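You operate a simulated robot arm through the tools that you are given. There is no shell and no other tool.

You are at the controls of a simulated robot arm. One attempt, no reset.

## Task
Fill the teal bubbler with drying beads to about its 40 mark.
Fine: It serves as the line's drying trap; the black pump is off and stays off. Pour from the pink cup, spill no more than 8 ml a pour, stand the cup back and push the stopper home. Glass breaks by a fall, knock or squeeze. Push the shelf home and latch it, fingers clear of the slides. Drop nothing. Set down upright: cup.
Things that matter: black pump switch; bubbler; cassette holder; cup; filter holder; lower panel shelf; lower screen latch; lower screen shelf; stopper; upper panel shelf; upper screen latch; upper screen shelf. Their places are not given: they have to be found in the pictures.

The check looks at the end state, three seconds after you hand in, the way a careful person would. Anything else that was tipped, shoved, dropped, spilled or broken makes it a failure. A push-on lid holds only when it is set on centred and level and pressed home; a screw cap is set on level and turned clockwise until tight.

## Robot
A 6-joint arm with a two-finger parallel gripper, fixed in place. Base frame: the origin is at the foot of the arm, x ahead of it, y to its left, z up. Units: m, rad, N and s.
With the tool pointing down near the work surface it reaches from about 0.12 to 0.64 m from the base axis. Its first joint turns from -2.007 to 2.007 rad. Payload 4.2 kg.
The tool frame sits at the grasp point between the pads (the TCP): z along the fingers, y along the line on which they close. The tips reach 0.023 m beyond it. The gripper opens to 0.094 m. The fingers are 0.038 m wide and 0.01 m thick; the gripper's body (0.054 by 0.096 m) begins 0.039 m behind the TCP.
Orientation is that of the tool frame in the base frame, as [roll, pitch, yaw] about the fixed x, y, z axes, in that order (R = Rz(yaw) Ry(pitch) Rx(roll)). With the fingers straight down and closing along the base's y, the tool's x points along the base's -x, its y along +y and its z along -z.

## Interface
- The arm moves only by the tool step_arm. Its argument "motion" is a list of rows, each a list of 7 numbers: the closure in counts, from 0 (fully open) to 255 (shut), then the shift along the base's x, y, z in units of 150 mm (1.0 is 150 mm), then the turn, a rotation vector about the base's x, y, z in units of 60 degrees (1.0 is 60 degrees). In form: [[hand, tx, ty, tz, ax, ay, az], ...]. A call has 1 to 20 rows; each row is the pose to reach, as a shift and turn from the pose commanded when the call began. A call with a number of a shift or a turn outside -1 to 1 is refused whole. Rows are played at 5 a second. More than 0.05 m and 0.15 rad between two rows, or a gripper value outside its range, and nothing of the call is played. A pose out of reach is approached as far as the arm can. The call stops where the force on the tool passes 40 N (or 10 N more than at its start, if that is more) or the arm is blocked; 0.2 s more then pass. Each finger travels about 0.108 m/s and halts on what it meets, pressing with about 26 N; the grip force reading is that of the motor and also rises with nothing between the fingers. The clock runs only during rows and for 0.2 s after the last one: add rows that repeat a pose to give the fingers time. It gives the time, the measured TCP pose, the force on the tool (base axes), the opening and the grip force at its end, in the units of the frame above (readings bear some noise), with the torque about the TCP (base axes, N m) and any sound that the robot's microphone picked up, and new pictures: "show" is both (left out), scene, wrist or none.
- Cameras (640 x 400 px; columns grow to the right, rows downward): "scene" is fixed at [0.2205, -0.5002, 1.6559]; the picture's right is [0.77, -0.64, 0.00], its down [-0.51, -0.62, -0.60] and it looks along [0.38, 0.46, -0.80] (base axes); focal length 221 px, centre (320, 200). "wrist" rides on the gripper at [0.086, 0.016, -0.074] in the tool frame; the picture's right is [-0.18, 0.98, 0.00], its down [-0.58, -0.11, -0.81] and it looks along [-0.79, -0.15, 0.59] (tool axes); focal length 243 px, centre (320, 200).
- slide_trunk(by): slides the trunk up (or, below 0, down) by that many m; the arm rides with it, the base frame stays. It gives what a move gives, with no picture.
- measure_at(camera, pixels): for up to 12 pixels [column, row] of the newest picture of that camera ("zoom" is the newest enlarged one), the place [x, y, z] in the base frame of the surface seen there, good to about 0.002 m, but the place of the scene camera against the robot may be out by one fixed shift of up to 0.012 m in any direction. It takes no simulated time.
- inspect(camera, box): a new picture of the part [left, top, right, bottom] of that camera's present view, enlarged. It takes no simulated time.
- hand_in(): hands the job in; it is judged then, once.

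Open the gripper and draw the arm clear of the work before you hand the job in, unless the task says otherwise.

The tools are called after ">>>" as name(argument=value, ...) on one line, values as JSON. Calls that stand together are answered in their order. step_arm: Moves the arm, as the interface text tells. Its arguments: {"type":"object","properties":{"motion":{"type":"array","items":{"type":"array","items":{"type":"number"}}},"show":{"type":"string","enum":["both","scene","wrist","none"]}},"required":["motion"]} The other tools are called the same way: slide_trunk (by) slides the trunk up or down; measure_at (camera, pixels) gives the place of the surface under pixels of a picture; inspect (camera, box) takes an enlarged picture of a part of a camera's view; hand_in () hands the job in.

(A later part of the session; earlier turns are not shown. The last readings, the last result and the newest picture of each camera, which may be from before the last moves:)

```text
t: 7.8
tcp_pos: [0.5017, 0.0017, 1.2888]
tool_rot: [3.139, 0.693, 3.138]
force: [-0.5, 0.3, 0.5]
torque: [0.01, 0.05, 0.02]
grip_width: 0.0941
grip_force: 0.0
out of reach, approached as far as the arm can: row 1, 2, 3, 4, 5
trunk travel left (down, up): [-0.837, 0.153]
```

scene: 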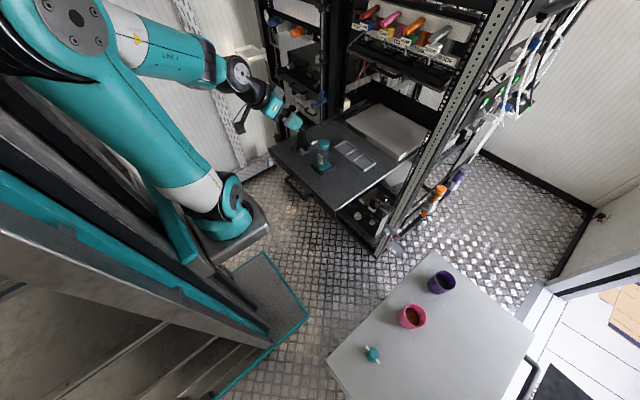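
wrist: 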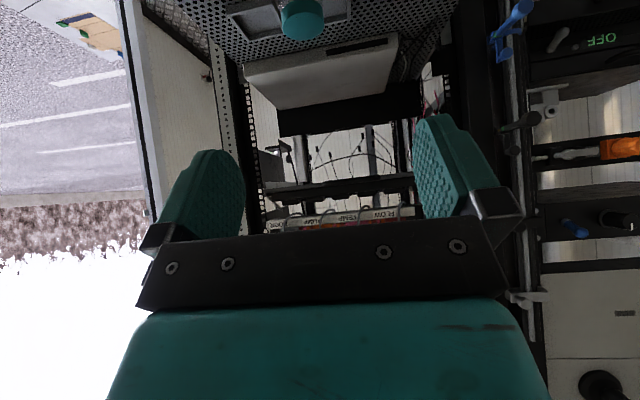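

The arm can't fold back that close to its own base, so I'll look from the right-hand side (−y) of the shelf instead. I'll swing out to y≈−0.25 while yawing the camera to look along +y.

>>> step_arm(motion=[[0, 0.14, -0.2, 0.1, 0, 0, 0.14], [0, 0.28, -0.4, 0.2, 0, 0, 0.28], [0, 0.42, -0.6, 0.3, 0, 0, 0.42], [0, 0.55, -0.8, 0.4, 0, 0, 0.56], [0, 0.67, -1.0, 0.53, 0, 0, 0.7]], show="both")

>>> measure_at(camera="scene", pixels=[[225, 205], [245, 235], [215, 235], [262, 225], [235, 190], [200, 235]])

```text
t: 9.0
tcp_pos: [0.6028, -0.1444, 1.3743]
tool_rot: [-3.139, 0.693, -2.406]
force: [-0.2, 0.8, 0.4]
torque: [-0.02, 0.01, -0.01]
grip_width: 0.0939
grip_force: 0.1
out of reach, approached as far as the arm can: row 1, 2
trunk travel left (down, up): [-0.837, 0.153]
```

scene: 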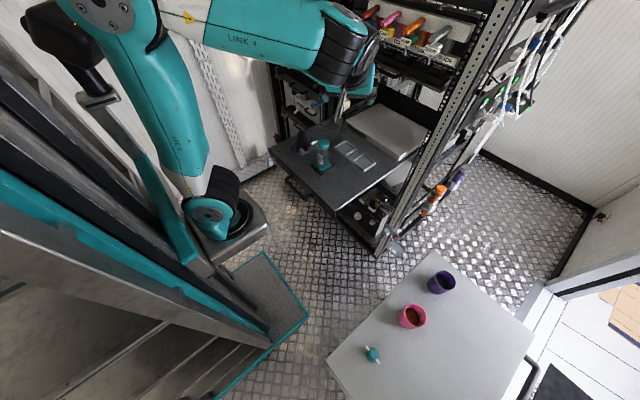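
wrist: 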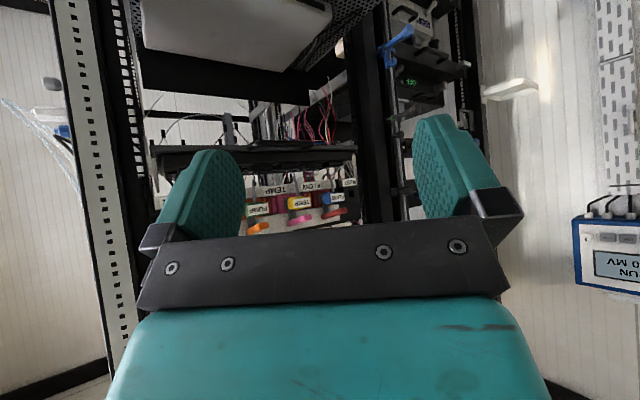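

```text
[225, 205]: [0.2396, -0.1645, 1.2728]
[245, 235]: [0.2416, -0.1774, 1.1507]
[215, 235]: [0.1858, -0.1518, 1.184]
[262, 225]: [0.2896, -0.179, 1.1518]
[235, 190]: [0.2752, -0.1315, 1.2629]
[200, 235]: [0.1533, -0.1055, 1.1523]
```

The reference pose follows the reached pose, as I wanted. I'll keep yawing and move out past the shelf's right edge before descending.

>>> step_arm(motion=[[0, 0.03, -0.2, -0.1, 0, 0, 0.14], [0, 0.06, -0.4, -0.2, 0, 0, 0.28], [0, 0.09, -0.6, -0.3, 0, 0, 0.42], [0, 0.12, -0.8, -0.4, 0, 0, 0.56], [0, 0.15, -1.0, -0.5, 0, 0, 0.7], [0, 0.2, -1.0, -0.6, 0, 0, 0.8]], show="wrist")

```text
t: 10.4
tcp_pos: [0.6109, -0.2723, 1.2517]
tool_rot: [-3.139, 0.69, -1.569]
force: [0.0, 0.4, -0.1]
torque: [-0.02, 0.03, 0.0]
grip_width: 0.0937
grip_force: 0.0
out of reach, approached as far as the arm can: row 4, 5, 6
trunk travel left (down, up): [-0.837, 0.153]
```

wrist: 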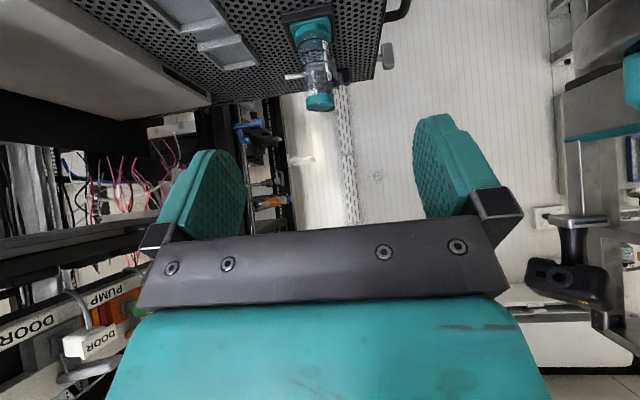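

The bubbler is at (315,70) in the wrist view, seen from the side. I'll descend about 0.17 m, outside the shelf edge, to see the collar from below.

>>> step_arm(motion=[[0, 0, 0, -0.25, 0, 0, 0], [0, 0, 0, -0.5, 0, 0, 0], [0, 0, 0, -0.75, 0, 0, 0], [0, 0, 0, -1.0, 0, 0, 0]], show="wrist")

```text
t: 11.4
tcp_pos: [0.6122, -0.2727, 1.0991]
tool_rot: [3.14, 0.691, -1.571]
force: [-0.5, 0.9, -0.6]
torque: [0.01, 0.0, -0.02]
grip_width: 0.0938
grip_force: 0.0
trunk travel left (down, up): [-0.837, 0.153]
```

wrist: 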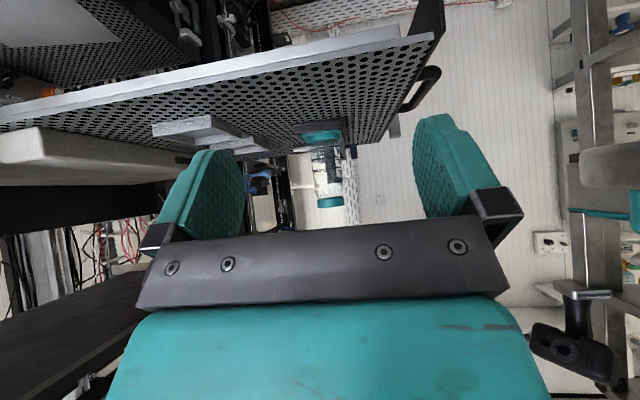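

I'm now nearly level with the bubbler, seen upside-down near (328,165). I'll zoom in on the collar and glass.

>>> inspect(camera="wrist", box=[300, 120, 356, 215])

>>> inspect(camera="wrist", box=[310, 180, 350, 212])

>>> inspect(camera="wrist", box=[350, 40, 460, 150])

>>> measure_at(camera="wrist", pixels=[[329, 202], [329, 195], [329, 208], [329, 180], [325, 140], [340, 150], [320, 165], [322, 175], [322, 155], [318, 130]])

```text
4.21 times, centred on (328, 168) of wrist
```

zoom: 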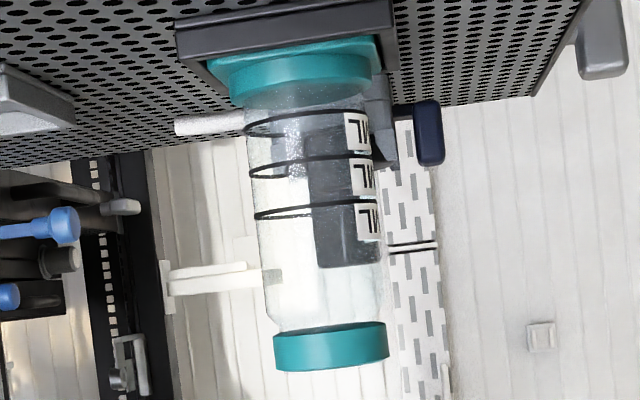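

```text
12.50 times, centred on (330, 196) of wrist
```

zoom: 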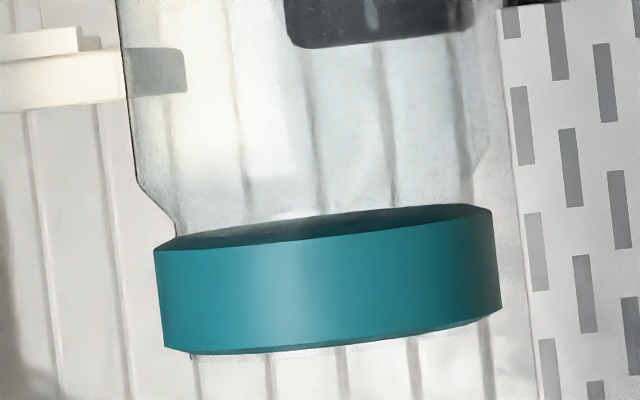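

```text
3.64 times, centred on (405, 95) of wrist
```

zoom: 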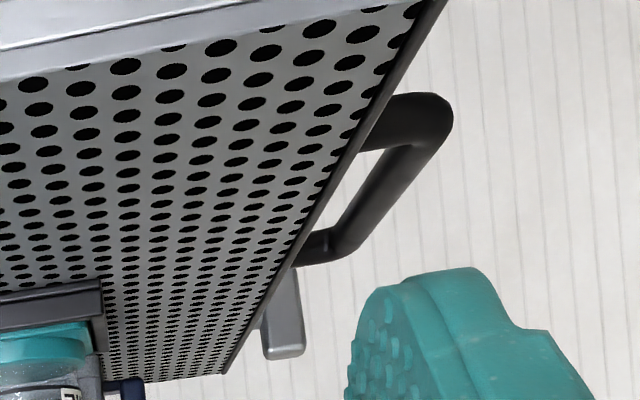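

```text
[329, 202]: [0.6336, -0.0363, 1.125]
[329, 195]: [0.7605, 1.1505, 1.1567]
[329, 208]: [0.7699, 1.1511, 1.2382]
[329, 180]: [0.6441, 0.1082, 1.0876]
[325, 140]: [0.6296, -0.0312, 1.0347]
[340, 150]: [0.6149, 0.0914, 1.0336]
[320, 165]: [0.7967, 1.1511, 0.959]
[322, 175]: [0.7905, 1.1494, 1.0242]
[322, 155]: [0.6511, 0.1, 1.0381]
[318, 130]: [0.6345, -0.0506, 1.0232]
```

The side view shows a glass shoulder and neck entering the teal collar, with what looks like a faint glass rim beyond the collar's top. I'll zoom in tighter there to see whether this is a cap or a collar around an open neck.

>>> inspect(camera="wrist", box=[318, 196, 346, 212])

>>> inspect(camera="wrist", box=[318, 190, 332, 200])

>>> inspect(camera="wrist", box=[318, 204, 334, 213])

>>> inspect(camera="wrist", box=[308, 124, 352, 180])

```text
16.00 times, centred on (332, 204) of wrist
```

zoom: 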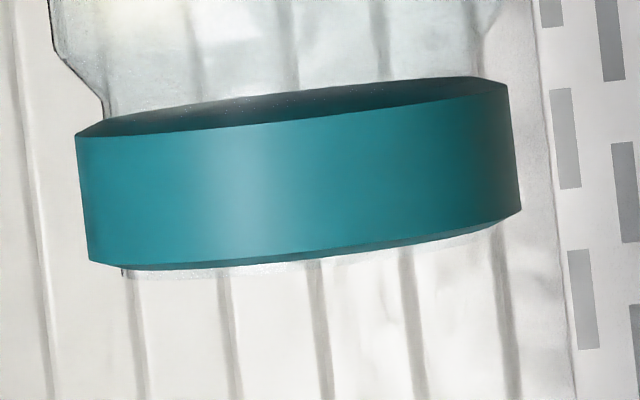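

```text
16.00 times, centred on (325, 195) of wrist
```

zoom: 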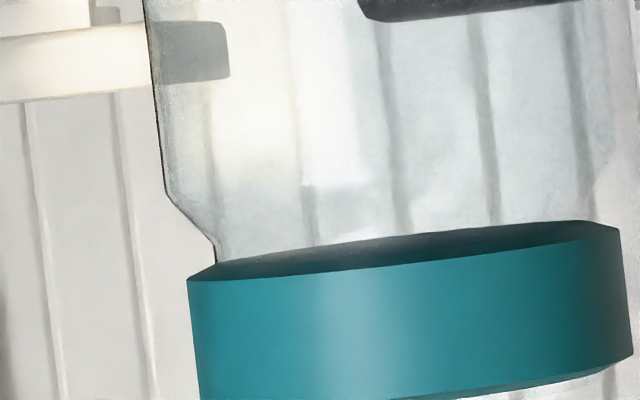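

```text
16.00 times, centred on (326, 208) of wrist
```

zoom: 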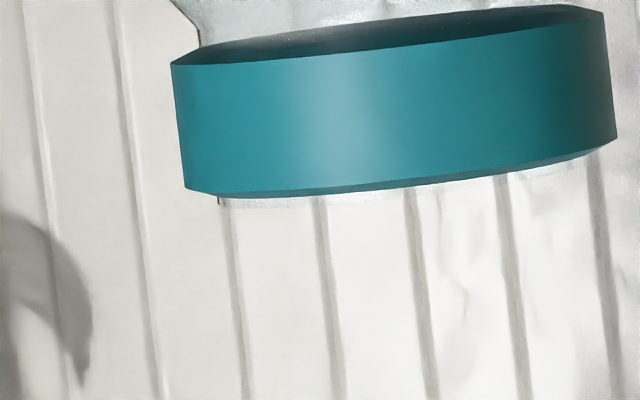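

```text
7.14 times, centred on (330, 152) of wrist
```

zoom: 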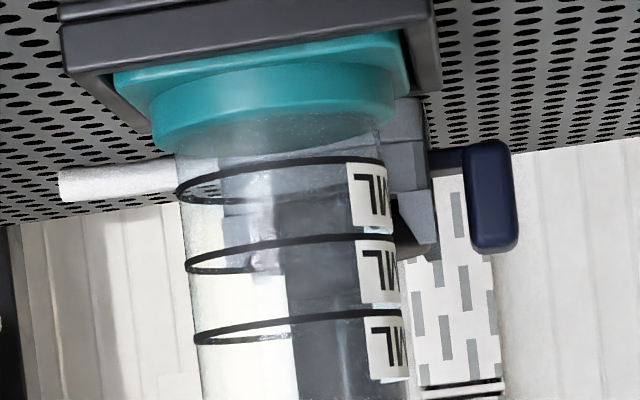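

The clear glass neck passes through the teal ring and stands about 1 mm above it. So this is an identification collar on the neck, and the teal piece with two tubes on the table is most likely the stopper. I'll test that gently later; now I'll swing to the table for a low view of it.

>>> step_arm(motion=[[0, -0.05, -0.15, 0.1, 0, 0, -0.14], [0, -0.1, -0.3, 0.2, 0, 0, -0.28], [0, -0.2, -0.45, 0.3, 0, 0, -0.42], [0, -0.3, -0.6, 0.4, 0, 0, -0.56], [0, -0.4, -0.7, 0.4, 0, 0, -0.7], [0, -0.5, -0.8, 0.4, 0, 0, -0.84], [0, -0.6, -0.9, 0.4, 0, 0, -0.97]], show="none")

>>> step_arm(motion=[[0, -0.05, 0, 0, 0, 0, -0.14], [0, -0.1, 0, 0, 0, 0, -0.28], [0, -0.15, 0, 0, 0, 0, -0.42], [0, -0.2, 0, 0, 0, 0, -0.56], [0, -0.2, 0, 0, 0, 0, -0.7], [0, -0.2, 0, 0, 0, 0, -0.84], [0, -0.2, 0, 0, 0, 0, -0.97]], show="both")

```text
t: 13.0
tcp_pos: [0.5246, -0.4068, 1.1622]
tool_rot: [3.141, 0.691, -2.59]
force: [-0.1, 0.0, -0.2]
torque: [-0.01, 0.02, 0.02]
grip_width: 0.0941
grip_force: 0.1
trunk travel left (down, up): [-0.837, 0.153]
```

```text
t: 14.6
tcp_pos: [0.4935, -0.4069, 1.1625]
tool_rot: [3.141, 0.691, 2.679]
force: [-0.6, 0.2, -0.7]
torque: [0.06, -0.03, 0.02]
grip_width: 0.0939
grip_force: 0.1
trunk travel left (down, up): [-0.837, 0.153]
```

scene: 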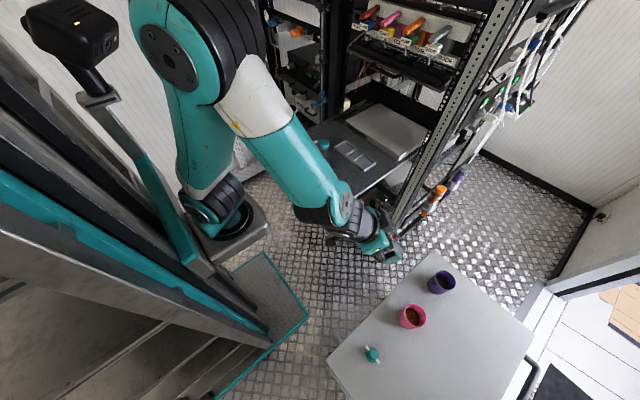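
wrist: 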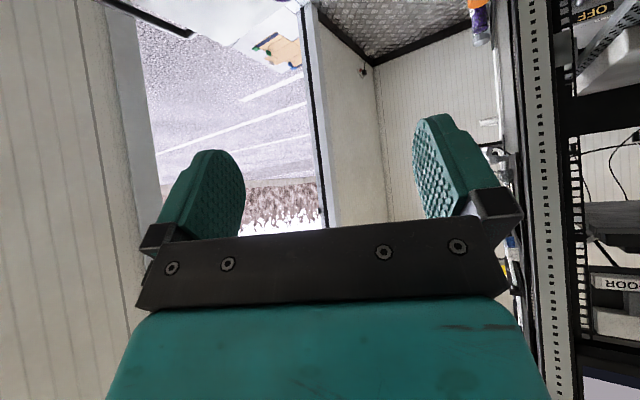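

I'll yaw further toward the stopper at (0.368, −0.591), then lower the trunk to view it level with the table.

>>> step_arm(motion=[[0, -0.15, 0.0, 0, 0, 0, -0.13], [0, -0.3, 0.0, 0, 0, 0, -0.26], [0, -0.45, 0.0, 0, 0, 0, -0.39], [0, -0.6, 0.0, 0, 0, 0, -0.52], [0, -0.75, 0, 0, 0, 0, -0.65], [0, -0.85, 0, 0, 0, 0, -0.76]], show="none")

>>> slide_trunk(by=-0.28)

>>> step_arm(motion=[[0, 0, 0, -0.1, 0, 0, 0]], show="both")

```text
t: 16.0
tcp_pos: [0.3783, -0.4338, 1.1714]
tool_rot: [-3.141, 0.689, 1.882]
force: [0.0, -0.1, -0.4]
torque: [0.0, -0.01, 0.0]
grip_width: 0.094
grip_force: 0.1
out of reach, approached as far as the arm can: row 4, 5, 6
trunk travel left (down, up): [-0.837, 0.153]
```

```text
t: 18.8
tcp_pos: [0.3809, -0.4337, 0.8903]
tool_rot: [-3.141, 0.69, 1.885]
force: [-0.1, 0.2, -0.4]
torque: [0.0, 0.0, -0.02]
grip_width: 0.094
grip_force: 0.1
trunk travel left (down, up): [-0.557, 0.433]
```

```text
t: 19.2
tcp_pos: [0.3809, -0.4367, 0.875]
tool_rot: [-3.141, 0.688, 1.885]
force: [-0.9, 0.2, 0.5]
torque: [-0.02, 0.02, 0.02]
grip_width: 0.0941
grip_force: 0.0
out of reach, approached as far as the arm can: row 1
trunk travel left (down, up): [-0.557, 0.433]
```

scene: 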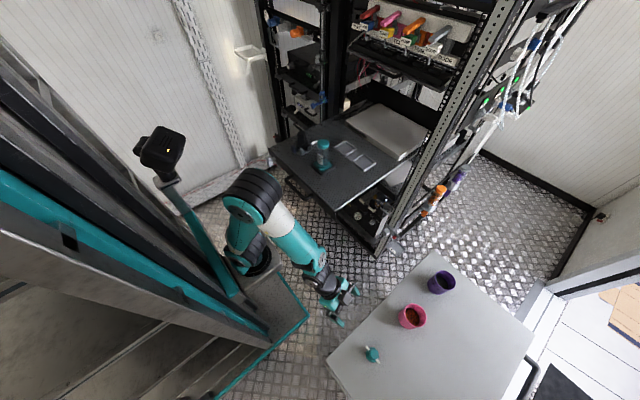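
wrist: 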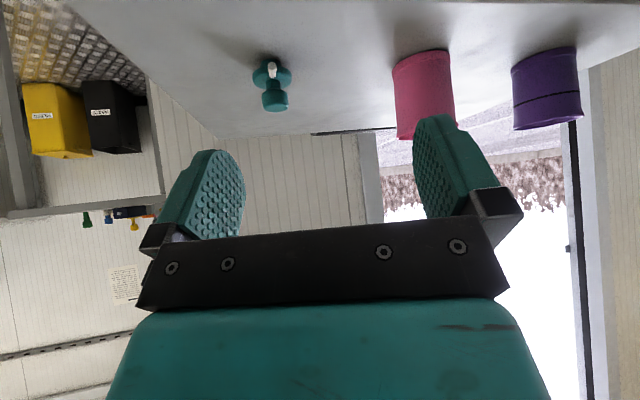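

Now there is a good side view of the stopper (272,85) and the cups (423,95) and (546,88). I'll enlarge and measure each.

>>> inspect(camera="wrist", box=[245, 50, 300, 120])

>>> inspect(camera="wrist", box=[380, 30, 480, 150])

>>> measure_at(camera="wrist", pixels=[[270, 75], [272, 70], [275, 103], [275, 110], [423, 60], [423, 90], [396, 75], [450, 70], [423, 51], [418, 135], [300, 100], [546, 60]])

```text
5.71 times, centred on (272, 85) of wrist
```

zoom: 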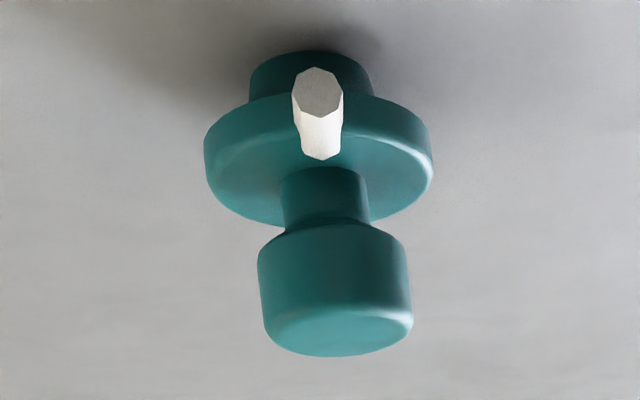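

```text
3.33 times, centred on (430, 90) of wrist
```

zoom: 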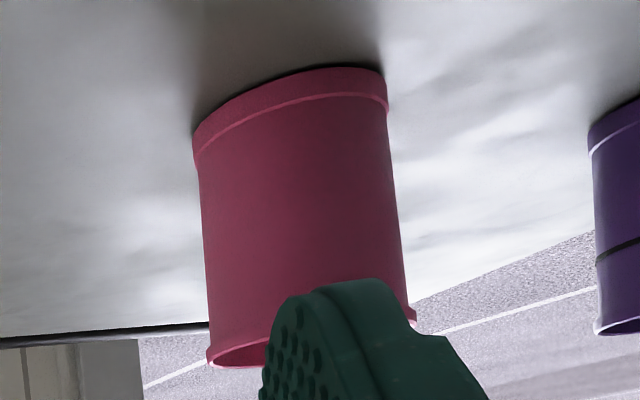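

```text
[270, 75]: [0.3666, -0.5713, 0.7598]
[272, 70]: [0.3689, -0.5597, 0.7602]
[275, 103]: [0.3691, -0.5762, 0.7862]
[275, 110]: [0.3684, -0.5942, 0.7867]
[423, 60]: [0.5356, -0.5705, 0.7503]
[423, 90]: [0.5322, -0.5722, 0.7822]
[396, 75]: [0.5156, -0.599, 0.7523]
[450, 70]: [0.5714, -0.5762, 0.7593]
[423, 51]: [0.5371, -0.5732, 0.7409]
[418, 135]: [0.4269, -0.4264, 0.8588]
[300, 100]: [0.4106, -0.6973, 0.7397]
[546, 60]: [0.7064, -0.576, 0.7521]
```

The stopper is now clear: a plug at the bottom, a flange with two tubes, a narrow neck, and a gripping knob on top. I'll measure its height profile and its diameters precisely in the zoom.

>>> inspect(camera="wrist", box=[245, 50, 300, 120])

>>> measure_at(camera="zoom", pixels=[[270, 75], [270, 92], [240, 125], [240, 180], [300, 215], [320, 230], [330, 245], [330, 300], [330, 340], [268, 280], [405, 270], [330, 320]])

>>> measure_at(camera="zoom", pixels=[[210, 150], [425, 150], [255, 80], [365, 80], [290, 190], [362, 190], [262, 250], [404, 245], [320, 155], [320, 85], [320, 215], [350, 350]])

```text
5.71 times, centred on (272, 85) of wrist
```

zoom: 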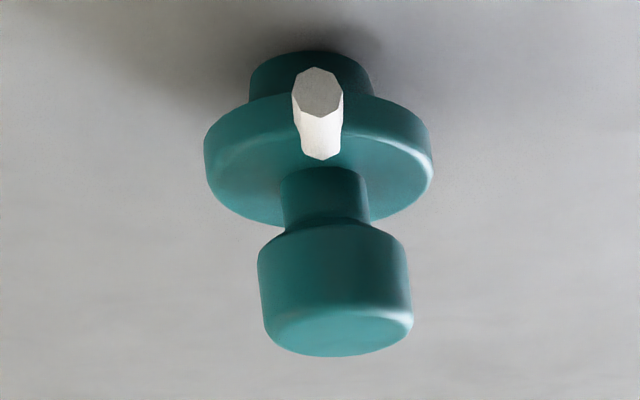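

```text
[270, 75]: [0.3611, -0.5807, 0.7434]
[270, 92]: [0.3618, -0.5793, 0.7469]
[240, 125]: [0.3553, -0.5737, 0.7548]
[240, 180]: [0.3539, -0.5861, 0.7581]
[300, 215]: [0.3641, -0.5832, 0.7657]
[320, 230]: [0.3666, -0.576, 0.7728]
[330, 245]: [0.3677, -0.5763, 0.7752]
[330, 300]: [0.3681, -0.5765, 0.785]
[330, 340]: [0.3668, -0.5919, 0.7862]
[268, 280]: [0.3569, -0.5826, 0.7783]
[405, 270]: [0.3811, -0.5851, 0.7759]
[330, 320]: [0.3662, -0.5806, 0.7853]
```

```text
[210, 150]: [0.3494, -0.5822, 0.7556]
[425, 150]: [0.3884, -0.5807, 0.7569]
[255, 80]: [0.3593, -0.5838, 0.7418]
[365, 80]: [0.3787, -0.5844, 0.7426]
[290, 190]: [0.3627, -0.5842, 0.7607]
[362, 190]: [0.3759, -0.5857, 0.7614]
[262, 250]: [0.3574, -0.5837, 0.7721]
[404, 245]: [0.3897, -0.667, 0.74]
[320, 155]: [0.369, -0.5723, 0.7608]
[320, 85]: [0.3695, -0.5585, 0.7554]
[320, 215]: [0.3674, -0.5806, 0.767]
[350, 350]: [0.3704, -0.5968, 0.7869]
```

The stopper is centred at about (0.369, −0.589), with knob z 0.771–0.787, flange top 0.758, and plug 0.740–0.749. I'll level the tool to point straight down, closing along x, above the stopper.

>>> step_arm(motion=[[0, 0.0, -0.1, 0.05, 0.125, 0.041, 0], [0, 0.0, -0.2, 0.1, 0.25, 0.081, 0], [0, 0.0, -0.3, 0.15, 0.375, 0.122, 0], [0, 0.0, -0.4, 0.15, 0.5, 0.162, 0], [0, 0.0, -0.5, 0.15, 0.627, 0.204, 0]], show="none")

>>> step_arm(motion=[[0, 0, -0.1, 0, 0, 0, -0.1], [0, 0, -0.2, 0, 0, 0, -0.2], [0, 0, -0.3, 0, 0, 0, -0.3]], show="both")

```text
t: 20.4
tcp_pos: [0.3805, -0.5129, 0.8999]
tool_rot: [3.141, -0.003, 1.886]
force: [-0.8, 1.1, 0.7]
torque: [-0.02, -0.04, 0.01]
grip_width: 0.0939
grip_force: 0.1
trunk travel left (down, up): [-0.557, 0.433]
```

```text
t: 21.2
tcp_pos: [0.3822, -0.5558, 0.8984]
tool_rot: [3.141, -0.001, 1.568]
force: [0.2, 0.6, 0.4]
torque: [-0.02, -0.02, 0.02]
grip_width: 0.0943
grip_force: 0.1
trunk travel left (down, up): [-0.557, 0.433]
```

scene: 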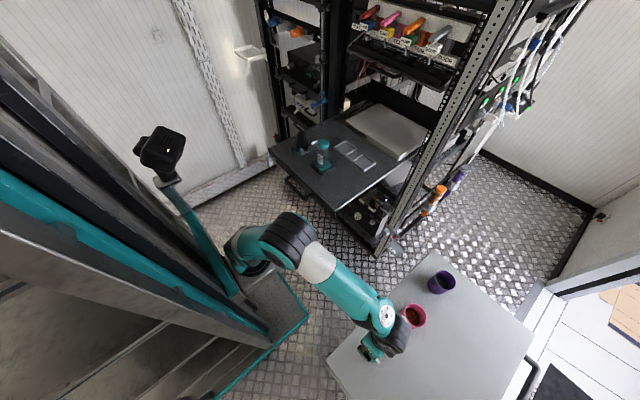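
wrist: 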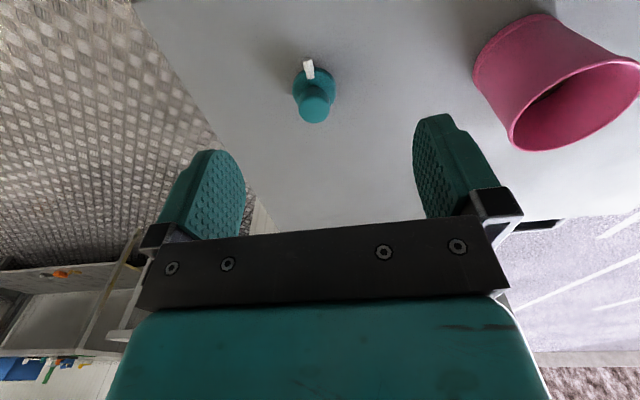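

The tool now points down, near the stopper at (313,95). I'll refine the knob centre and also measure the pink cup at (560,85).

>>> inspect(camera="wrist", box=[285, 50, 345, 130])

>>> measure_at(camera="zoom", pixels=[[320, 275], [250, 275], [395, 275], [320, 320], [320, 215], [230, 220], [430, 200], [290, 60], [275, 60], [305, 60], [320, 150]])

>>> measure_at(camera="wrist", pixels=[[513, 140], [560, 152], [630, 120], [638, 70], [580, 80], [530, 95], [560, 120], [600, 100], [475, 75], [515, 18], [500, 60], [545, 18]])

>>> inspect(camera="wrist", box=[460, 0, 640, 160])

```text
5.00 times, centred on (315, 90) of wrist
```

zoom: 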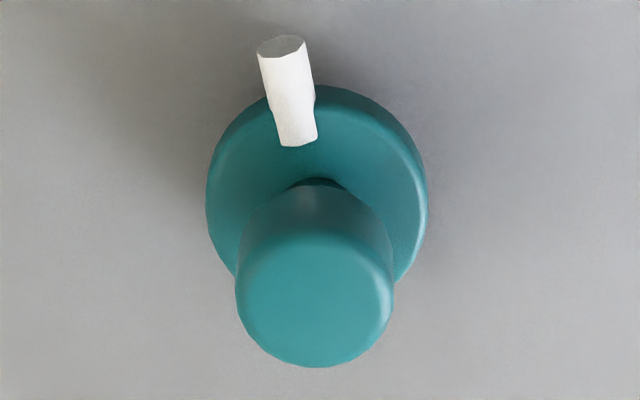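

```text
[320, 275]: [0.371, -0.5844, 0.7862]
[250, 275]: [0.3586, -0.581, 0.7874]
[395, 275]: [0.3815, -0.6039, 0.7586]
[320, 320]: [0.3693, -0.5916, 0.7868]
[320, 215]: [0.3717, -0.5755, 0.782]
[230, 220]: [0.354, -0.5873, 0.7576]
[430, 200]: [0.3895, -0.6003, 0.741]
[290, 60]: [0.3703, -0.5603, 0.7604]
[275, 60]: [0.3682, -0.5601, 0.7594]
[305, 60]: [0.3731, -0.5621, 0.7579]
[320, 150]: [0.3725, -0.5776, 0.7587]
```

```text
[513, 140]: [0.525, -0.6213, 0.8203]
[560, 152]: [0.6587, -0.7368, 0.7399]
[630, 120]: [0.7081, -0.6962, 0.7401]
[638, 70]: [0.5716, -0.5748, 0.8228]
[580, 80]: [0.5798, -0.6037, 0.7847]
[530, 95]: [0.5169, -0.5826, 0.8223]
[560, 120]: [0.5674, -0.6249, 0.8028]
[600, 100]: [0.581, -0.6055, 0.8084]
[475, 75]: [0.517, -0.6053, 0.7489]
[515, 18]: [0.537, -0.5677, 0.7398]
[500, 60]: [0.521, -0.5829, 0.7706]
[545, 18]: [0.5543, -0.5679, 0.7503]
```

```text
2.50 times, centred on (550, 80) of wrist
```

zoom: 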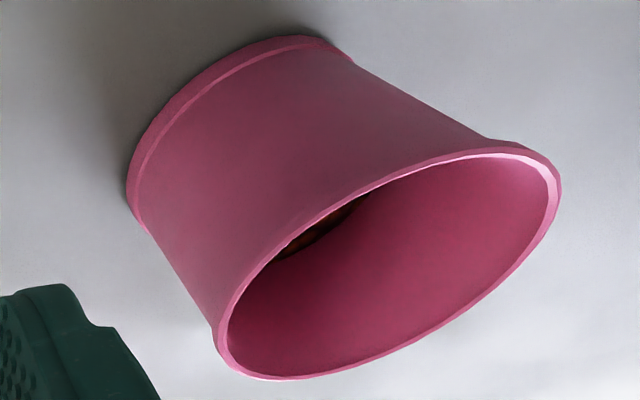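

The knob centre is at (0.370, −0.589). I'll centre over it and descend to TCP z≈0.784, so the tips stay just above the flange.

>>> step_arm(motion=[[0, -0.081, -0.221, -0.1, 0, 0, 0], [0, -0.081, -0.221, -0.35, 0, 0, 0], [0, -0.081, -0.221, -0.6, 0, 0, 0], [0, -0.081, -0.221, -0.76, 0, 0, 0], [0, -0.081, -0.221, -0.76, 0, 0, 0]], show="both")

```text
t: 22.4
tcp_pos: [0.3677, -0.5911, 0.7844]
tool_rot: [3.141, -0.002, 1.57]
force: [-0.8, 0.1, 0.2]
torque: [-0.01, 0.01, -0.03]
grip_width: 0.0941
grip_force: 0.1
trunk travel left (down, up): [-0.557, 0.433]
```

scene: 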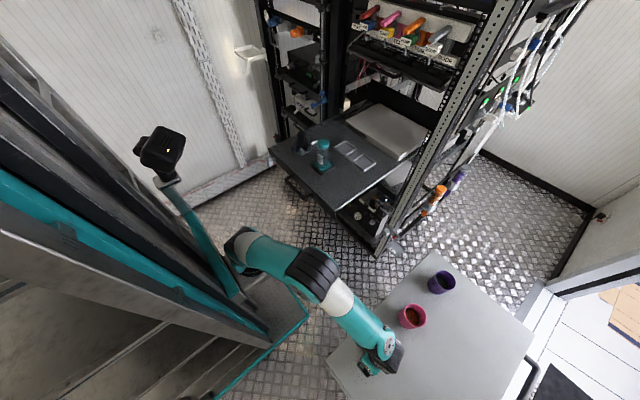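
wrist: 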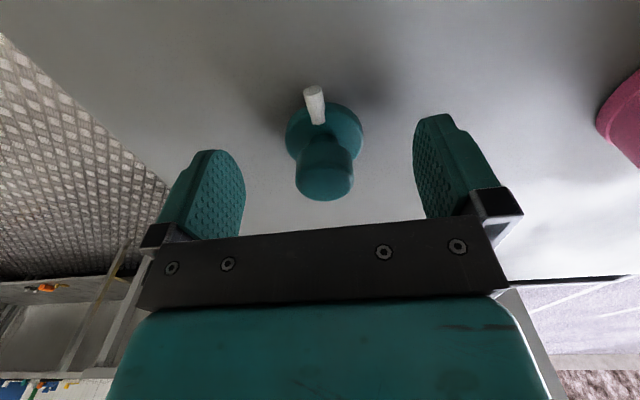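

The knob sits centred between the pads, at (324,180). I'll close gently on it.

>>> step_arm(motion=[[90, 0, 0, 0, 0, 0, 0], [150, 0, 0, 0, 0, 0, 0], [185, 0, 0, 0, 0, 0, 0], [200, 0, 0, 0, 0, 0, 0], [215, 0, 0, 0, 0, 0, 0], [215, 0, 0, 0, 0, 0, 0]], show="wrist")

```text
t: 23.8
tcp_pos: [0.3675, -0.5901, 0.7833]
tool_rot: [-3.141, -0.002, 1.57]
force: [0.2, 0.1, -0.7]
torque: [0.01, 0.0, -0.03]
grip_width: 0.0254
grip_force: 26.1
trunk travel left (down, up): [-0.557, 0.433]
```

wrist: 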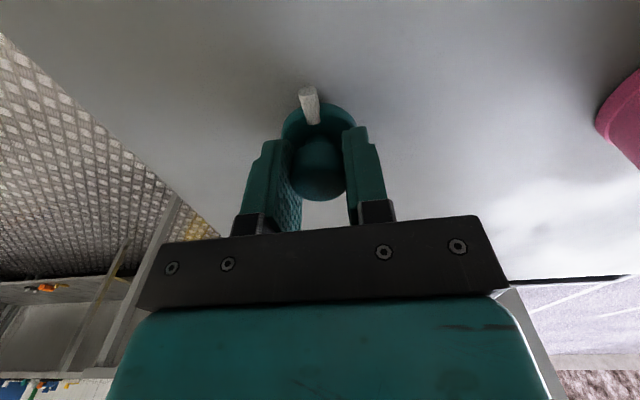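

It has a firm grip at 25.4 mm. I'll lift slowly and look.

>>> step_arm(motion=[[215, 0, 0, 0.05, 0, 0, 0], [215, 0, 0, 0.15, 0, 0, 0], [215, 0, 0, 0.4, 0, 0, 0], [215, 0, 0, 0.7, 0, 0, 0]], show="both")

```text
t: 24.8
tcp_pos: [0.367, -0.5897, 0.8909]
tool_rot: [-3.141, -0.001, 1.572]
force: [-0.9, 0.4, -0.2]
torque: [0.02, -0.01, 0.0]
grip_width: 0.0252
grip_force: 26.5
trunk travel left (down, up): [-0.557, 0.433]
```

scene: 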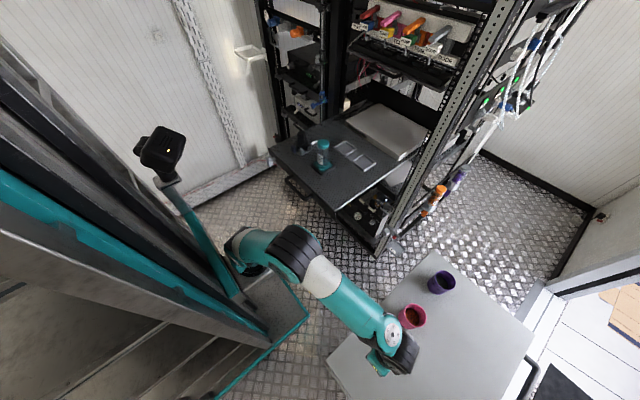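
wrist: 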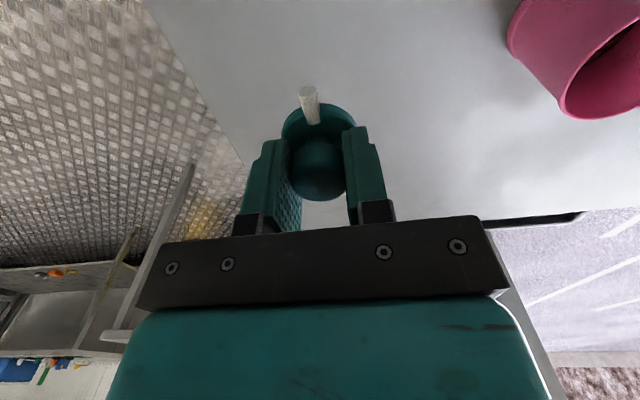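

The stopper is held. I'll raise the trunk back and swing toward the bubbler with the stopper high.

>>> slide_trunk(by=0.3)

>>> step_arm(motion=[[215, 0.1, 0.25, 0.1, 0, 0, 0], [215, 0.2, 0.5, 0.2, 0, 0, 0], [215, 0.35, 0.75, 0.3, 0, 0, 0], [215, 0.5, 1.0, 0.35, 0, 0, 0]], show="none")

>>> step_arm(motion=[[215, 0.2, 0.25, 0, 0, 0, 0.13], [215, 0.4, 0.5, 0, 0, 0, 0.26], [215, 0.6, 0.75, 0, 0, 0, 0.39], [215, 0.75, 1.0, 0, 0, 0, 0.5]], show="both")

```text
t: 27.8
tcp_pos: [0.3669, -0.589, 1.1922]
tool_rot: [3.141, -0.002, 1.571]
force: [0.6, -1.2, 0.4]
torque: [-0.03, -0.02, -0.01]
grip_width: 0.0253
grip_force: 26.1
trunk travel left (down, up): [-0.857, 0.133]
```

```text
t: 28.8
tcp_pos: [0.441, -0.4374, 1.2414]
tool_rot: [-3.141, -0.001, 1.57]
force: [0.6, -1.1, -0.9]
torque: [0.0, 0.01, 0.03]
grip_width: 0.0252
grip_force: 25.9
trunk travel left (down, up): [-0.857, 0.133]
```

```text
t: 29.8
tcp_pos: [0.5555, -0.2865, 1.2425]
tool_rot: [3.141, -0.001, 2.096]
force: [-0.1, 0.0, 0.0]
torque: [0.01, 0.04, 0.02]
grip_width: 0.0256
grip_force: 25.7
trunk travel left (down, up): [-0.857, 0.133]
```

scene: 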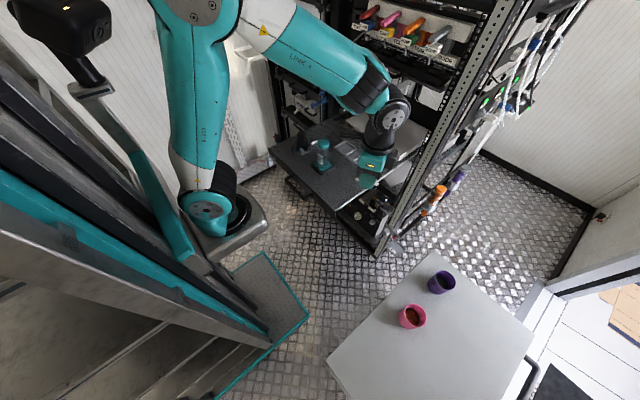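
wrist: 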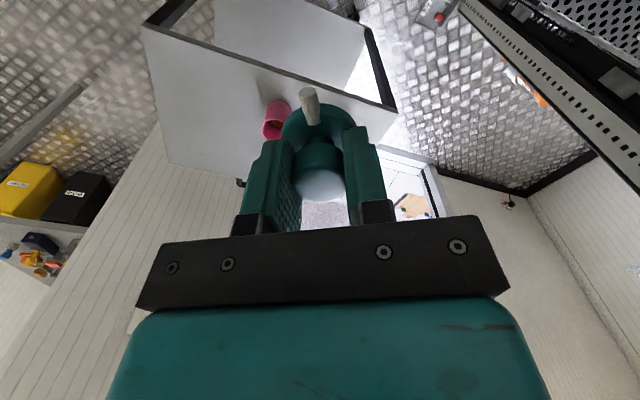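

I'll keep turning toward the bubbler at safe height, bringing the camera to face +x.

>>> step_arm(motion=[[215, 0.0, 0.15, 0.05, 0, 0, 0.13], [215, 0.0, 0.3, 0.1, 0, 0, 0.26], [215, 0.0, 0.45, 0.15, 0, 0, 0.39], [215, 0.0, 0.6, 0.2, 0, 0, 0.52], [215, 0.0, 0.8, 0.2, 0, 0, 0.65], [215, 0, 1.0, 0.2, 0, 0, 0.78]], show="none")

>>> step_arm(motion=[[215, 0.0, 0.3, 0, 0, 0, 0.11], [215, 0.0, 0.6, 0, 0, 0, 0.22], [215, 0.0, 0.8, 0, 0, 0, 0.22]], show="both")

```text
t: 31.2
tcp_pos: [0.5518, -0.1412, 1.2759]
tool_rot: [3.141, -0.002, 2.913]
force: [0.4, -0.4, -0.2]
torque: [0.0, 0.0, 0.02]
grip_width: 0.0249
grip_force: 26.0
trunk travel left (down, up): [-0.857, 0.133]
```

```text
t: 32.0
tcp_pos: [0.5528, -0.0195, 1.2784]
tool_rot: [-3.141, -0.002, 3.141]
force: [0.3, -0.3, -0.2]
torque: [0.01, 0.0, 0.01]
grip_width: 0.0252
grip_force: 26.0
trunk travel left (down, up): [-0.857, 0.133]
```

scene: 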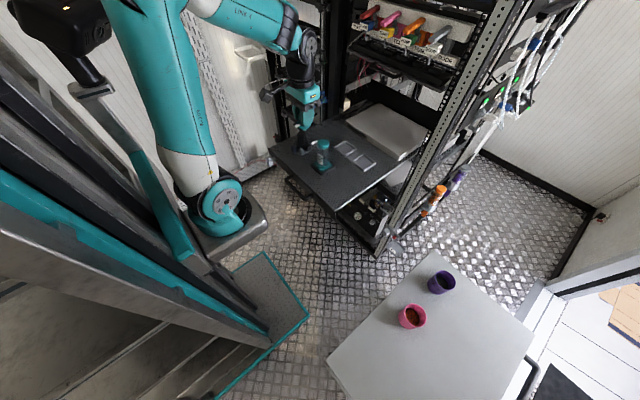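
wrist: 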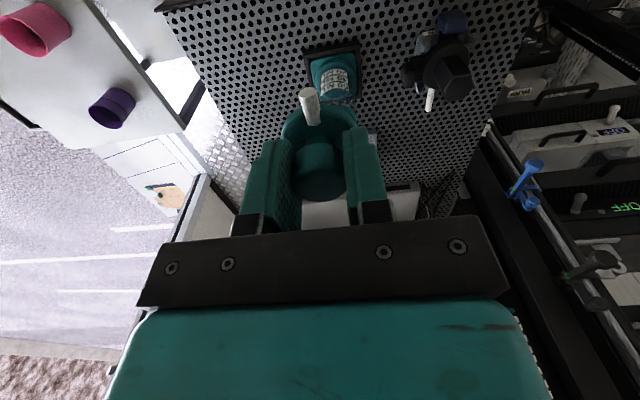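

The collar is hidden behind the held stopper now. Moving forward about 55 mm at this height should show it above the stopper in the picture, so I can centre accurately.

>>> step_arm(motion=[[215, 0.2, 0.02, 0, 0, 0, 0], [215, 0.38, 0.03, 0, 0, 0, 0]], show="wrist")

>>> inspect(camera="wrist", box=[305, 10, 375, 110])

```text
t: 32.6
tcp_pos: [0.6084, -0.0152, 1.2766]
tool_rot: [3.141, -0.002, 3.141]
force: [-0.5, 0.8, -0.3]
torque: [0.02, -0.08, -0.02]
grip_width: 0.0252
grip_force: 25.4
trunk travel left (down, up): [-0.857, 0.133]
```

wrist: 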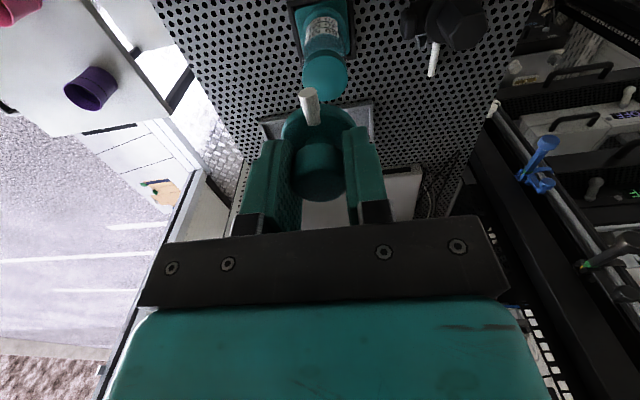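

```text
4.00 times, centred on (340, 60) of wrist
```

zoom: 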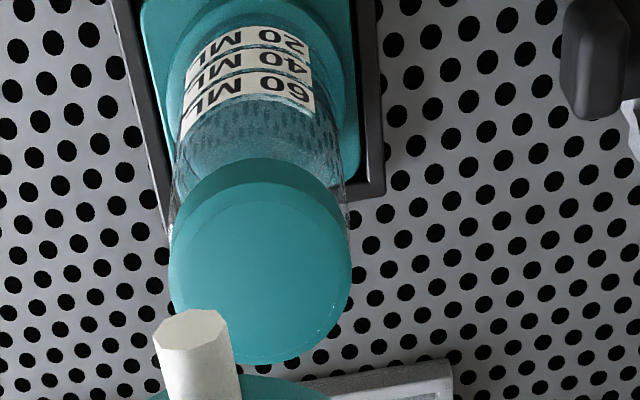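

Now the whole collar top shows at zoom (262,265). I'll measure points around its edge for an accurate centre.

>>> inspect(camera="wrist", box=[300, 44, 352, 104])

>>> measure_at(camera="zoom", pixels=[[330, 200], [200, 200], [440, 200], [300, 100], [330, 300], [230, 120], [420, 120], [200, 160], [440, 160], [330, 150], [410, 300], [380, 330]])

```text
6.67 times, centred on (326, 74) of wrist
```

zoom: 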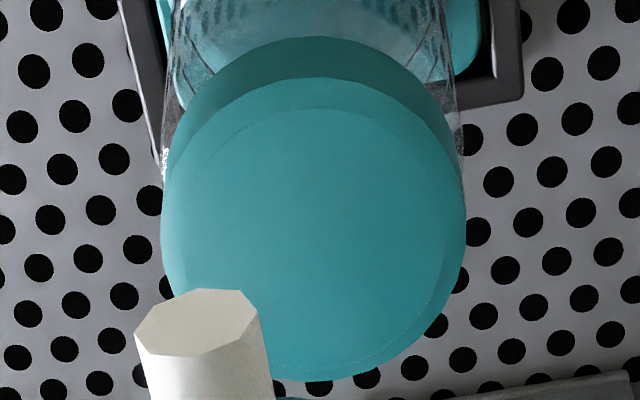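

```text
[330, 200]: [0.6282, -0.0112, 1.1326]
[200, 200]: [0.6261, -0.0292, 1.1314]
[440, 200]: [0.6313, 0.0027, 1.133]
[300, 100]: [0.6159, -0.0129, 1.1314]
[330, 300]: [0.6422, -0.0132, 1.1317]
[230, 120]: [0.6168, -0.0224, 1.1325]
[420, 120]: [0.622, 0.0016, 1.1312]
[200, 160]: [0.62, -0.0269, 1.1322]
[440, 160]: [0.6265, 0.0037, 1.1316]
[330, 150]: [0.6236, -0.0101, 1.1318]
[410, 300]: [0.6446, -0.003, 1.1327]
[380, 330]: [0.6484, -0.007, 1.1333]
```

The collar centre is (0.6333, −0.0142) with radius 0.0204. Now I'll measure where the stopper's flange sits in the hand, to align the plug.

>>> inspect(camera="wrist", box=[270, 80, 370, 210])

>>> measure_at(camera="zoom", pixels=[[250, 90], [250, 120], [200, 130], [350, 120], [290, 150], [380, 150], [190, 160], [245, 30], [300, 90], [320, 220], [260, 230], [370, 220]])

```text
3.08 times, centred on (320, 145) of wrist
```

zoom: 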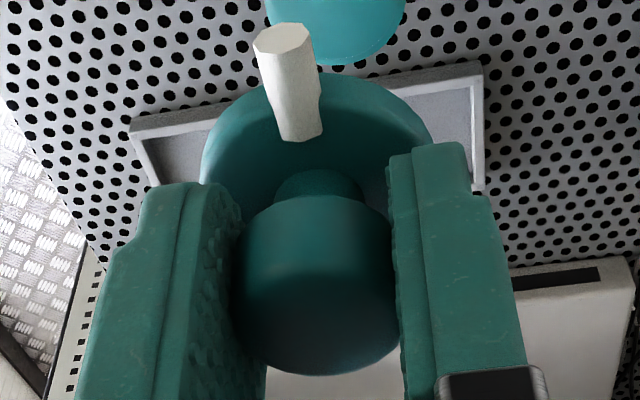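

```text
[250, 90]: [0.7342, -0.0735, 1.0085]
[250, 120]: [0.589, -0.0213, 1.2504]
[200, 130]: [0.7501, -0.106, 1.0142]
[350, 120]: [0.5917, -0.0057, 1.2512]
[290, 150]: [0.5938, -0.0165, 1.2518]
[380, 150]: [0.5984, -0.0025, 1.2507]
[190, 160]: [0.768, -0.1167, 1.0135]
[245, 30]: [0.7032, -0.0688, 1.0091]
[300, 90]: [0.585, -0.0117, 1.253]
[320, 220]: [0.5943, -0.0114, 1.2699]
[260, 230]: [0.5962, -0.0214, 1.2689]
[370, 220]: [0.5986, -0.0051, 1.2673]
```

The stopper axis is at (0.6066, −0.0141), so I need +26.7 mm in x and 0 in y. I'll move over the mouth and lower to about 8 mm above it.

>>> step_arm(motion=[[215, 0.178, 0, 0, 0, 0, 0], [215, 0.178, 0, -0.2, 0, 0, 0], [215, 0.178, 0, -0.4, 0, 0, 0], [215, 0.178, 0, -0.57, 0, 0, 0]], show="both")

>>> inspect(camera="scene", box=[300, 120, 345, 170])

```text
t: 33.6
tcp_pos: [0.64, -0.0136, 1.1905]
tool_rot: [3.141, -0.002, 3.14]
force: [-0.3, -0.3, -0.3]
torque: [0.0, 0.0, -0.03]
grip_width: 0.0253
grip_force: 26.4
trunk travel left (down, up): [-0.857, 0.133]
```

scene: 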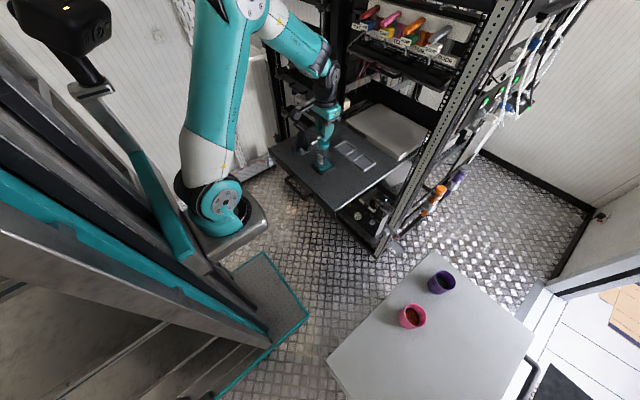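
wrist: 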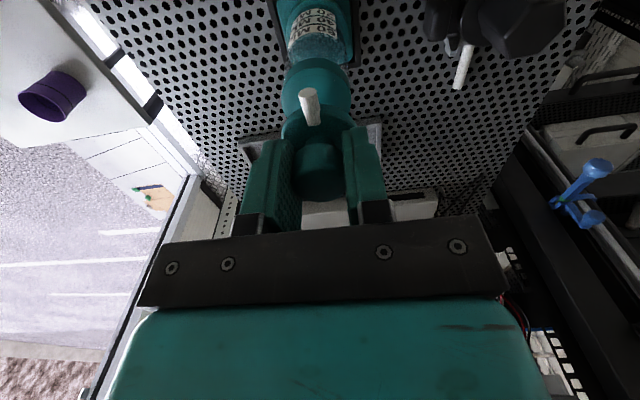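

```text
8.00 times, centred on (322, 145) of scene
```

zoom: 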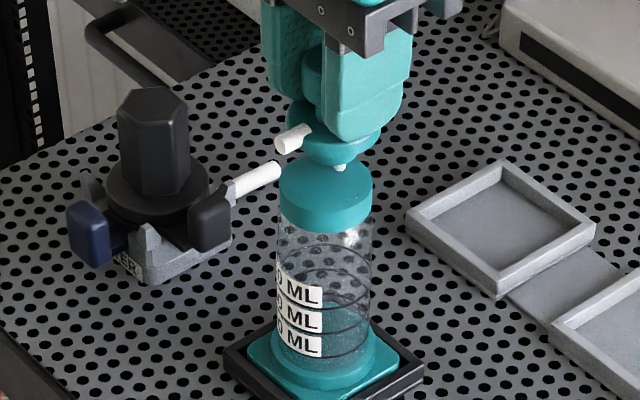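

The stopper hovers just above the collar. I'll re-measure both from this closer pose to check the alignment.

>>> inspect(camera="wrist", box=[265, 40, 375, 150])

>>> measure_at(camera="zoom", pixels=[[320, 80], [270, 120], [350, 150], [230, 180], [260, 200], [430, 180], [200, 150], [420, 120], [220, 300], [390, 320], [300, 330], [300, 70]])

>>> inspect(camera="scene", box=[312, 134, 332, 150])

```text
3.64 times, centred on (320, 95) of wrist
```

zoom: 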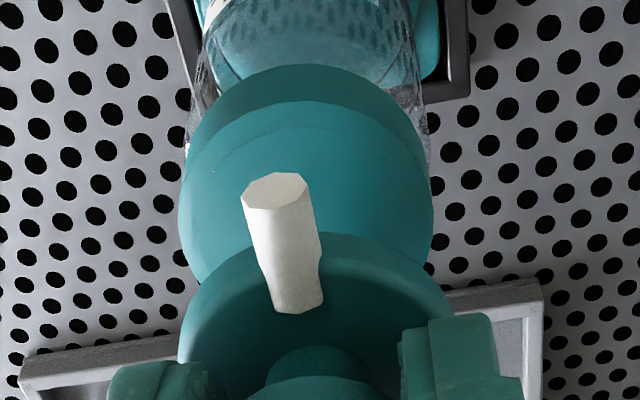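

```text
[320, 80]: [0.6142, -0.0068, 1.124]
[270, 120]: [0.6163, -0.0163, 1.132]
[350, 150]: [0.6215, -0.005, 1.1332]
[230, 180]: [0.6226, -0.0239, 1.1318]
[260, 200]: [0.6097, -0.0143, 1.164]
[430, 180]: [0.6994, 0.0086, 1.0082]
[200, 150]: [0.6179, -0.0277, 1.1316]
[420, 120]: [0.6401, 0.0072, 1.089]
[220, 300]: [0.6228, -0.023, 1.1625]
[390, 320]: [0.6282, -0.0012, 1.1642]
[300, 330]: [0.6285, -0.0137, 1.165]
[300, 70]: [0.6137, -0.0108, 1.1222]
```

```text
16.00 times, centred on (322, 142) of scene
```

zoom: 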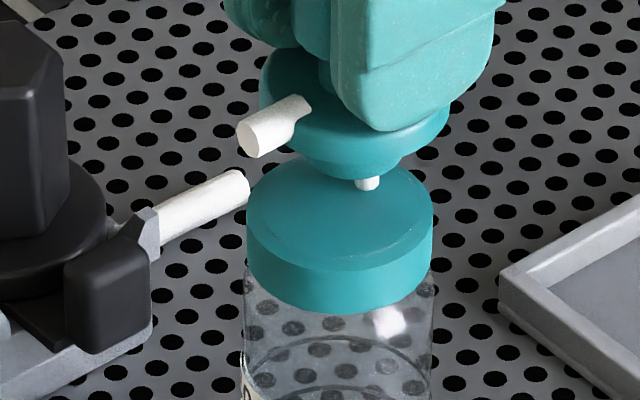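

A small white spot shows below the plug, around zoom (367,183). I'll measure it and check what it is.

>>> measure_at(camera="zoom", pixels=[[367, 183], [375, 183], [340, 172], [265, 130], [320, 165], [300, 200], [345, 165], [350, 155]])

>>> inspect(camera="scene", box=[317, 137, 329, 147])

```text
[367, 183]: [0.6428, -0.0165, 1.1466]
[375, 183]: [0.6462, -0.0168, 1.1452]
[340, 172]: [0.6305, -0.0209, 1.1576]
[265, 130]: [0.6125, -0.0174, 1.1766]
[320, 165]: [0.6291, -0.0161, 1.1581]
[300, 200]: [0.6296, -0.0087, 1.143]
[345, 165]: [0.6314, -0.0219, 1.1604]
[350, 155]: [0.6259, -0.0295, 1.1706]
```

```text
16.00 times, centred on (323, 142) of scene
```

zoom: 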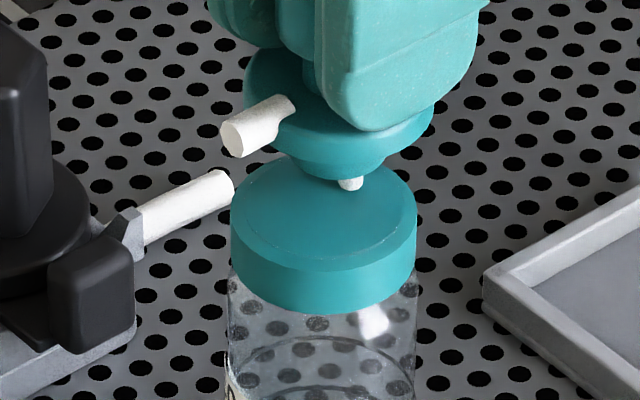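

I'm not sure what the white bit is, so before lowering further I'll raise 40 mm and look at the plug's underside and the collar again.

>>> step_arm(motion=[[215, 0, 0, 0.15, 0, 0, 0], [215, 0, 0, 0.3, 0, 0, 0]], show="none")

>>> inspect(camera="scene", box=[312, 128, 336, 150])

```text
t: 34.2
tcp_pos: [0.6379, -0.0156, 1.234]
tool_rot: [-3.14, -0.003, 3.141]
force: [-0.3, 0.9, -0.3]
torque: [0.02, -0.01, -0.01]
grip_width: 0.0251
grip_force: 26.0
trunk travel left (down, up): [-0.857, 0.133]
```

```text
16.00 times, centred on (324, 139) of scene
```

zoom: 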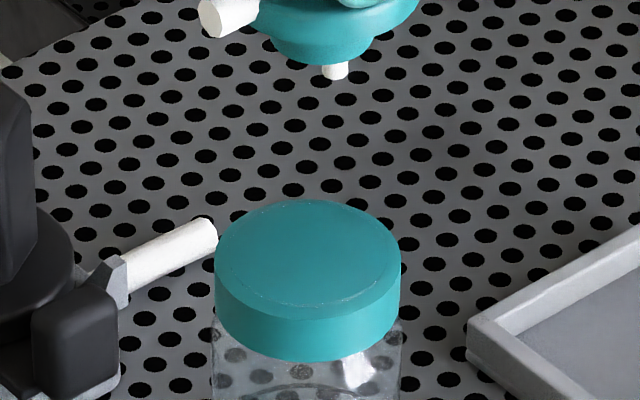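

The white bit is attached under the stopper. I'll zoom in on the stopper itself and measure it.

>>> inspect(camera="scene", box=[314, 118, 338, 138])

>>> measure_at(camera="zoom", pixels=[[303, 230], [303, 240], [270, 225], [195, 175], [250, 200], [320, 220], [280, 190], [350, 180], [303, 222]])

```text
16.00 times, centred on (326, 128) of scene
```

zoom: 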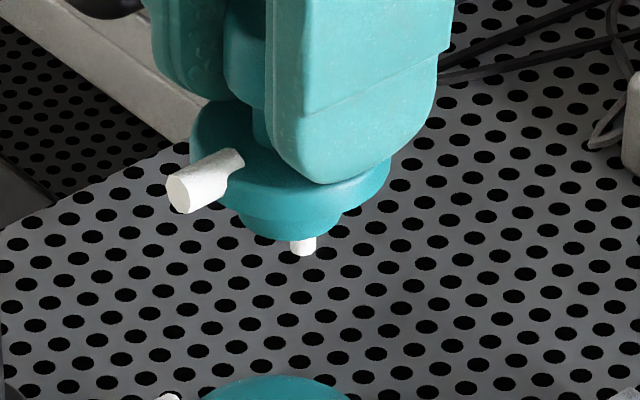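

```text
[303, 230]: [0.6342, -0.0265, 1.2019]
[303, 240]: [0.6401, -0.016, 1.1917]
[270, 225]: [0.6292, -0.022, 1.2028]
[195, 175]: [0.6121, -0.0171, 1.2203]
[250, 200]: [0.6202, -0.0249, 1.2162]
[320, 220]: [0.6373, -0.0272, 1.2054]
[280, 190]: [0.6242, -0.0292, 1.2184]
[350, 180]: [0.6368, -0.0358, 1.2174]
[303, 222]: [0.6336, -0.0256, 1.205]
```

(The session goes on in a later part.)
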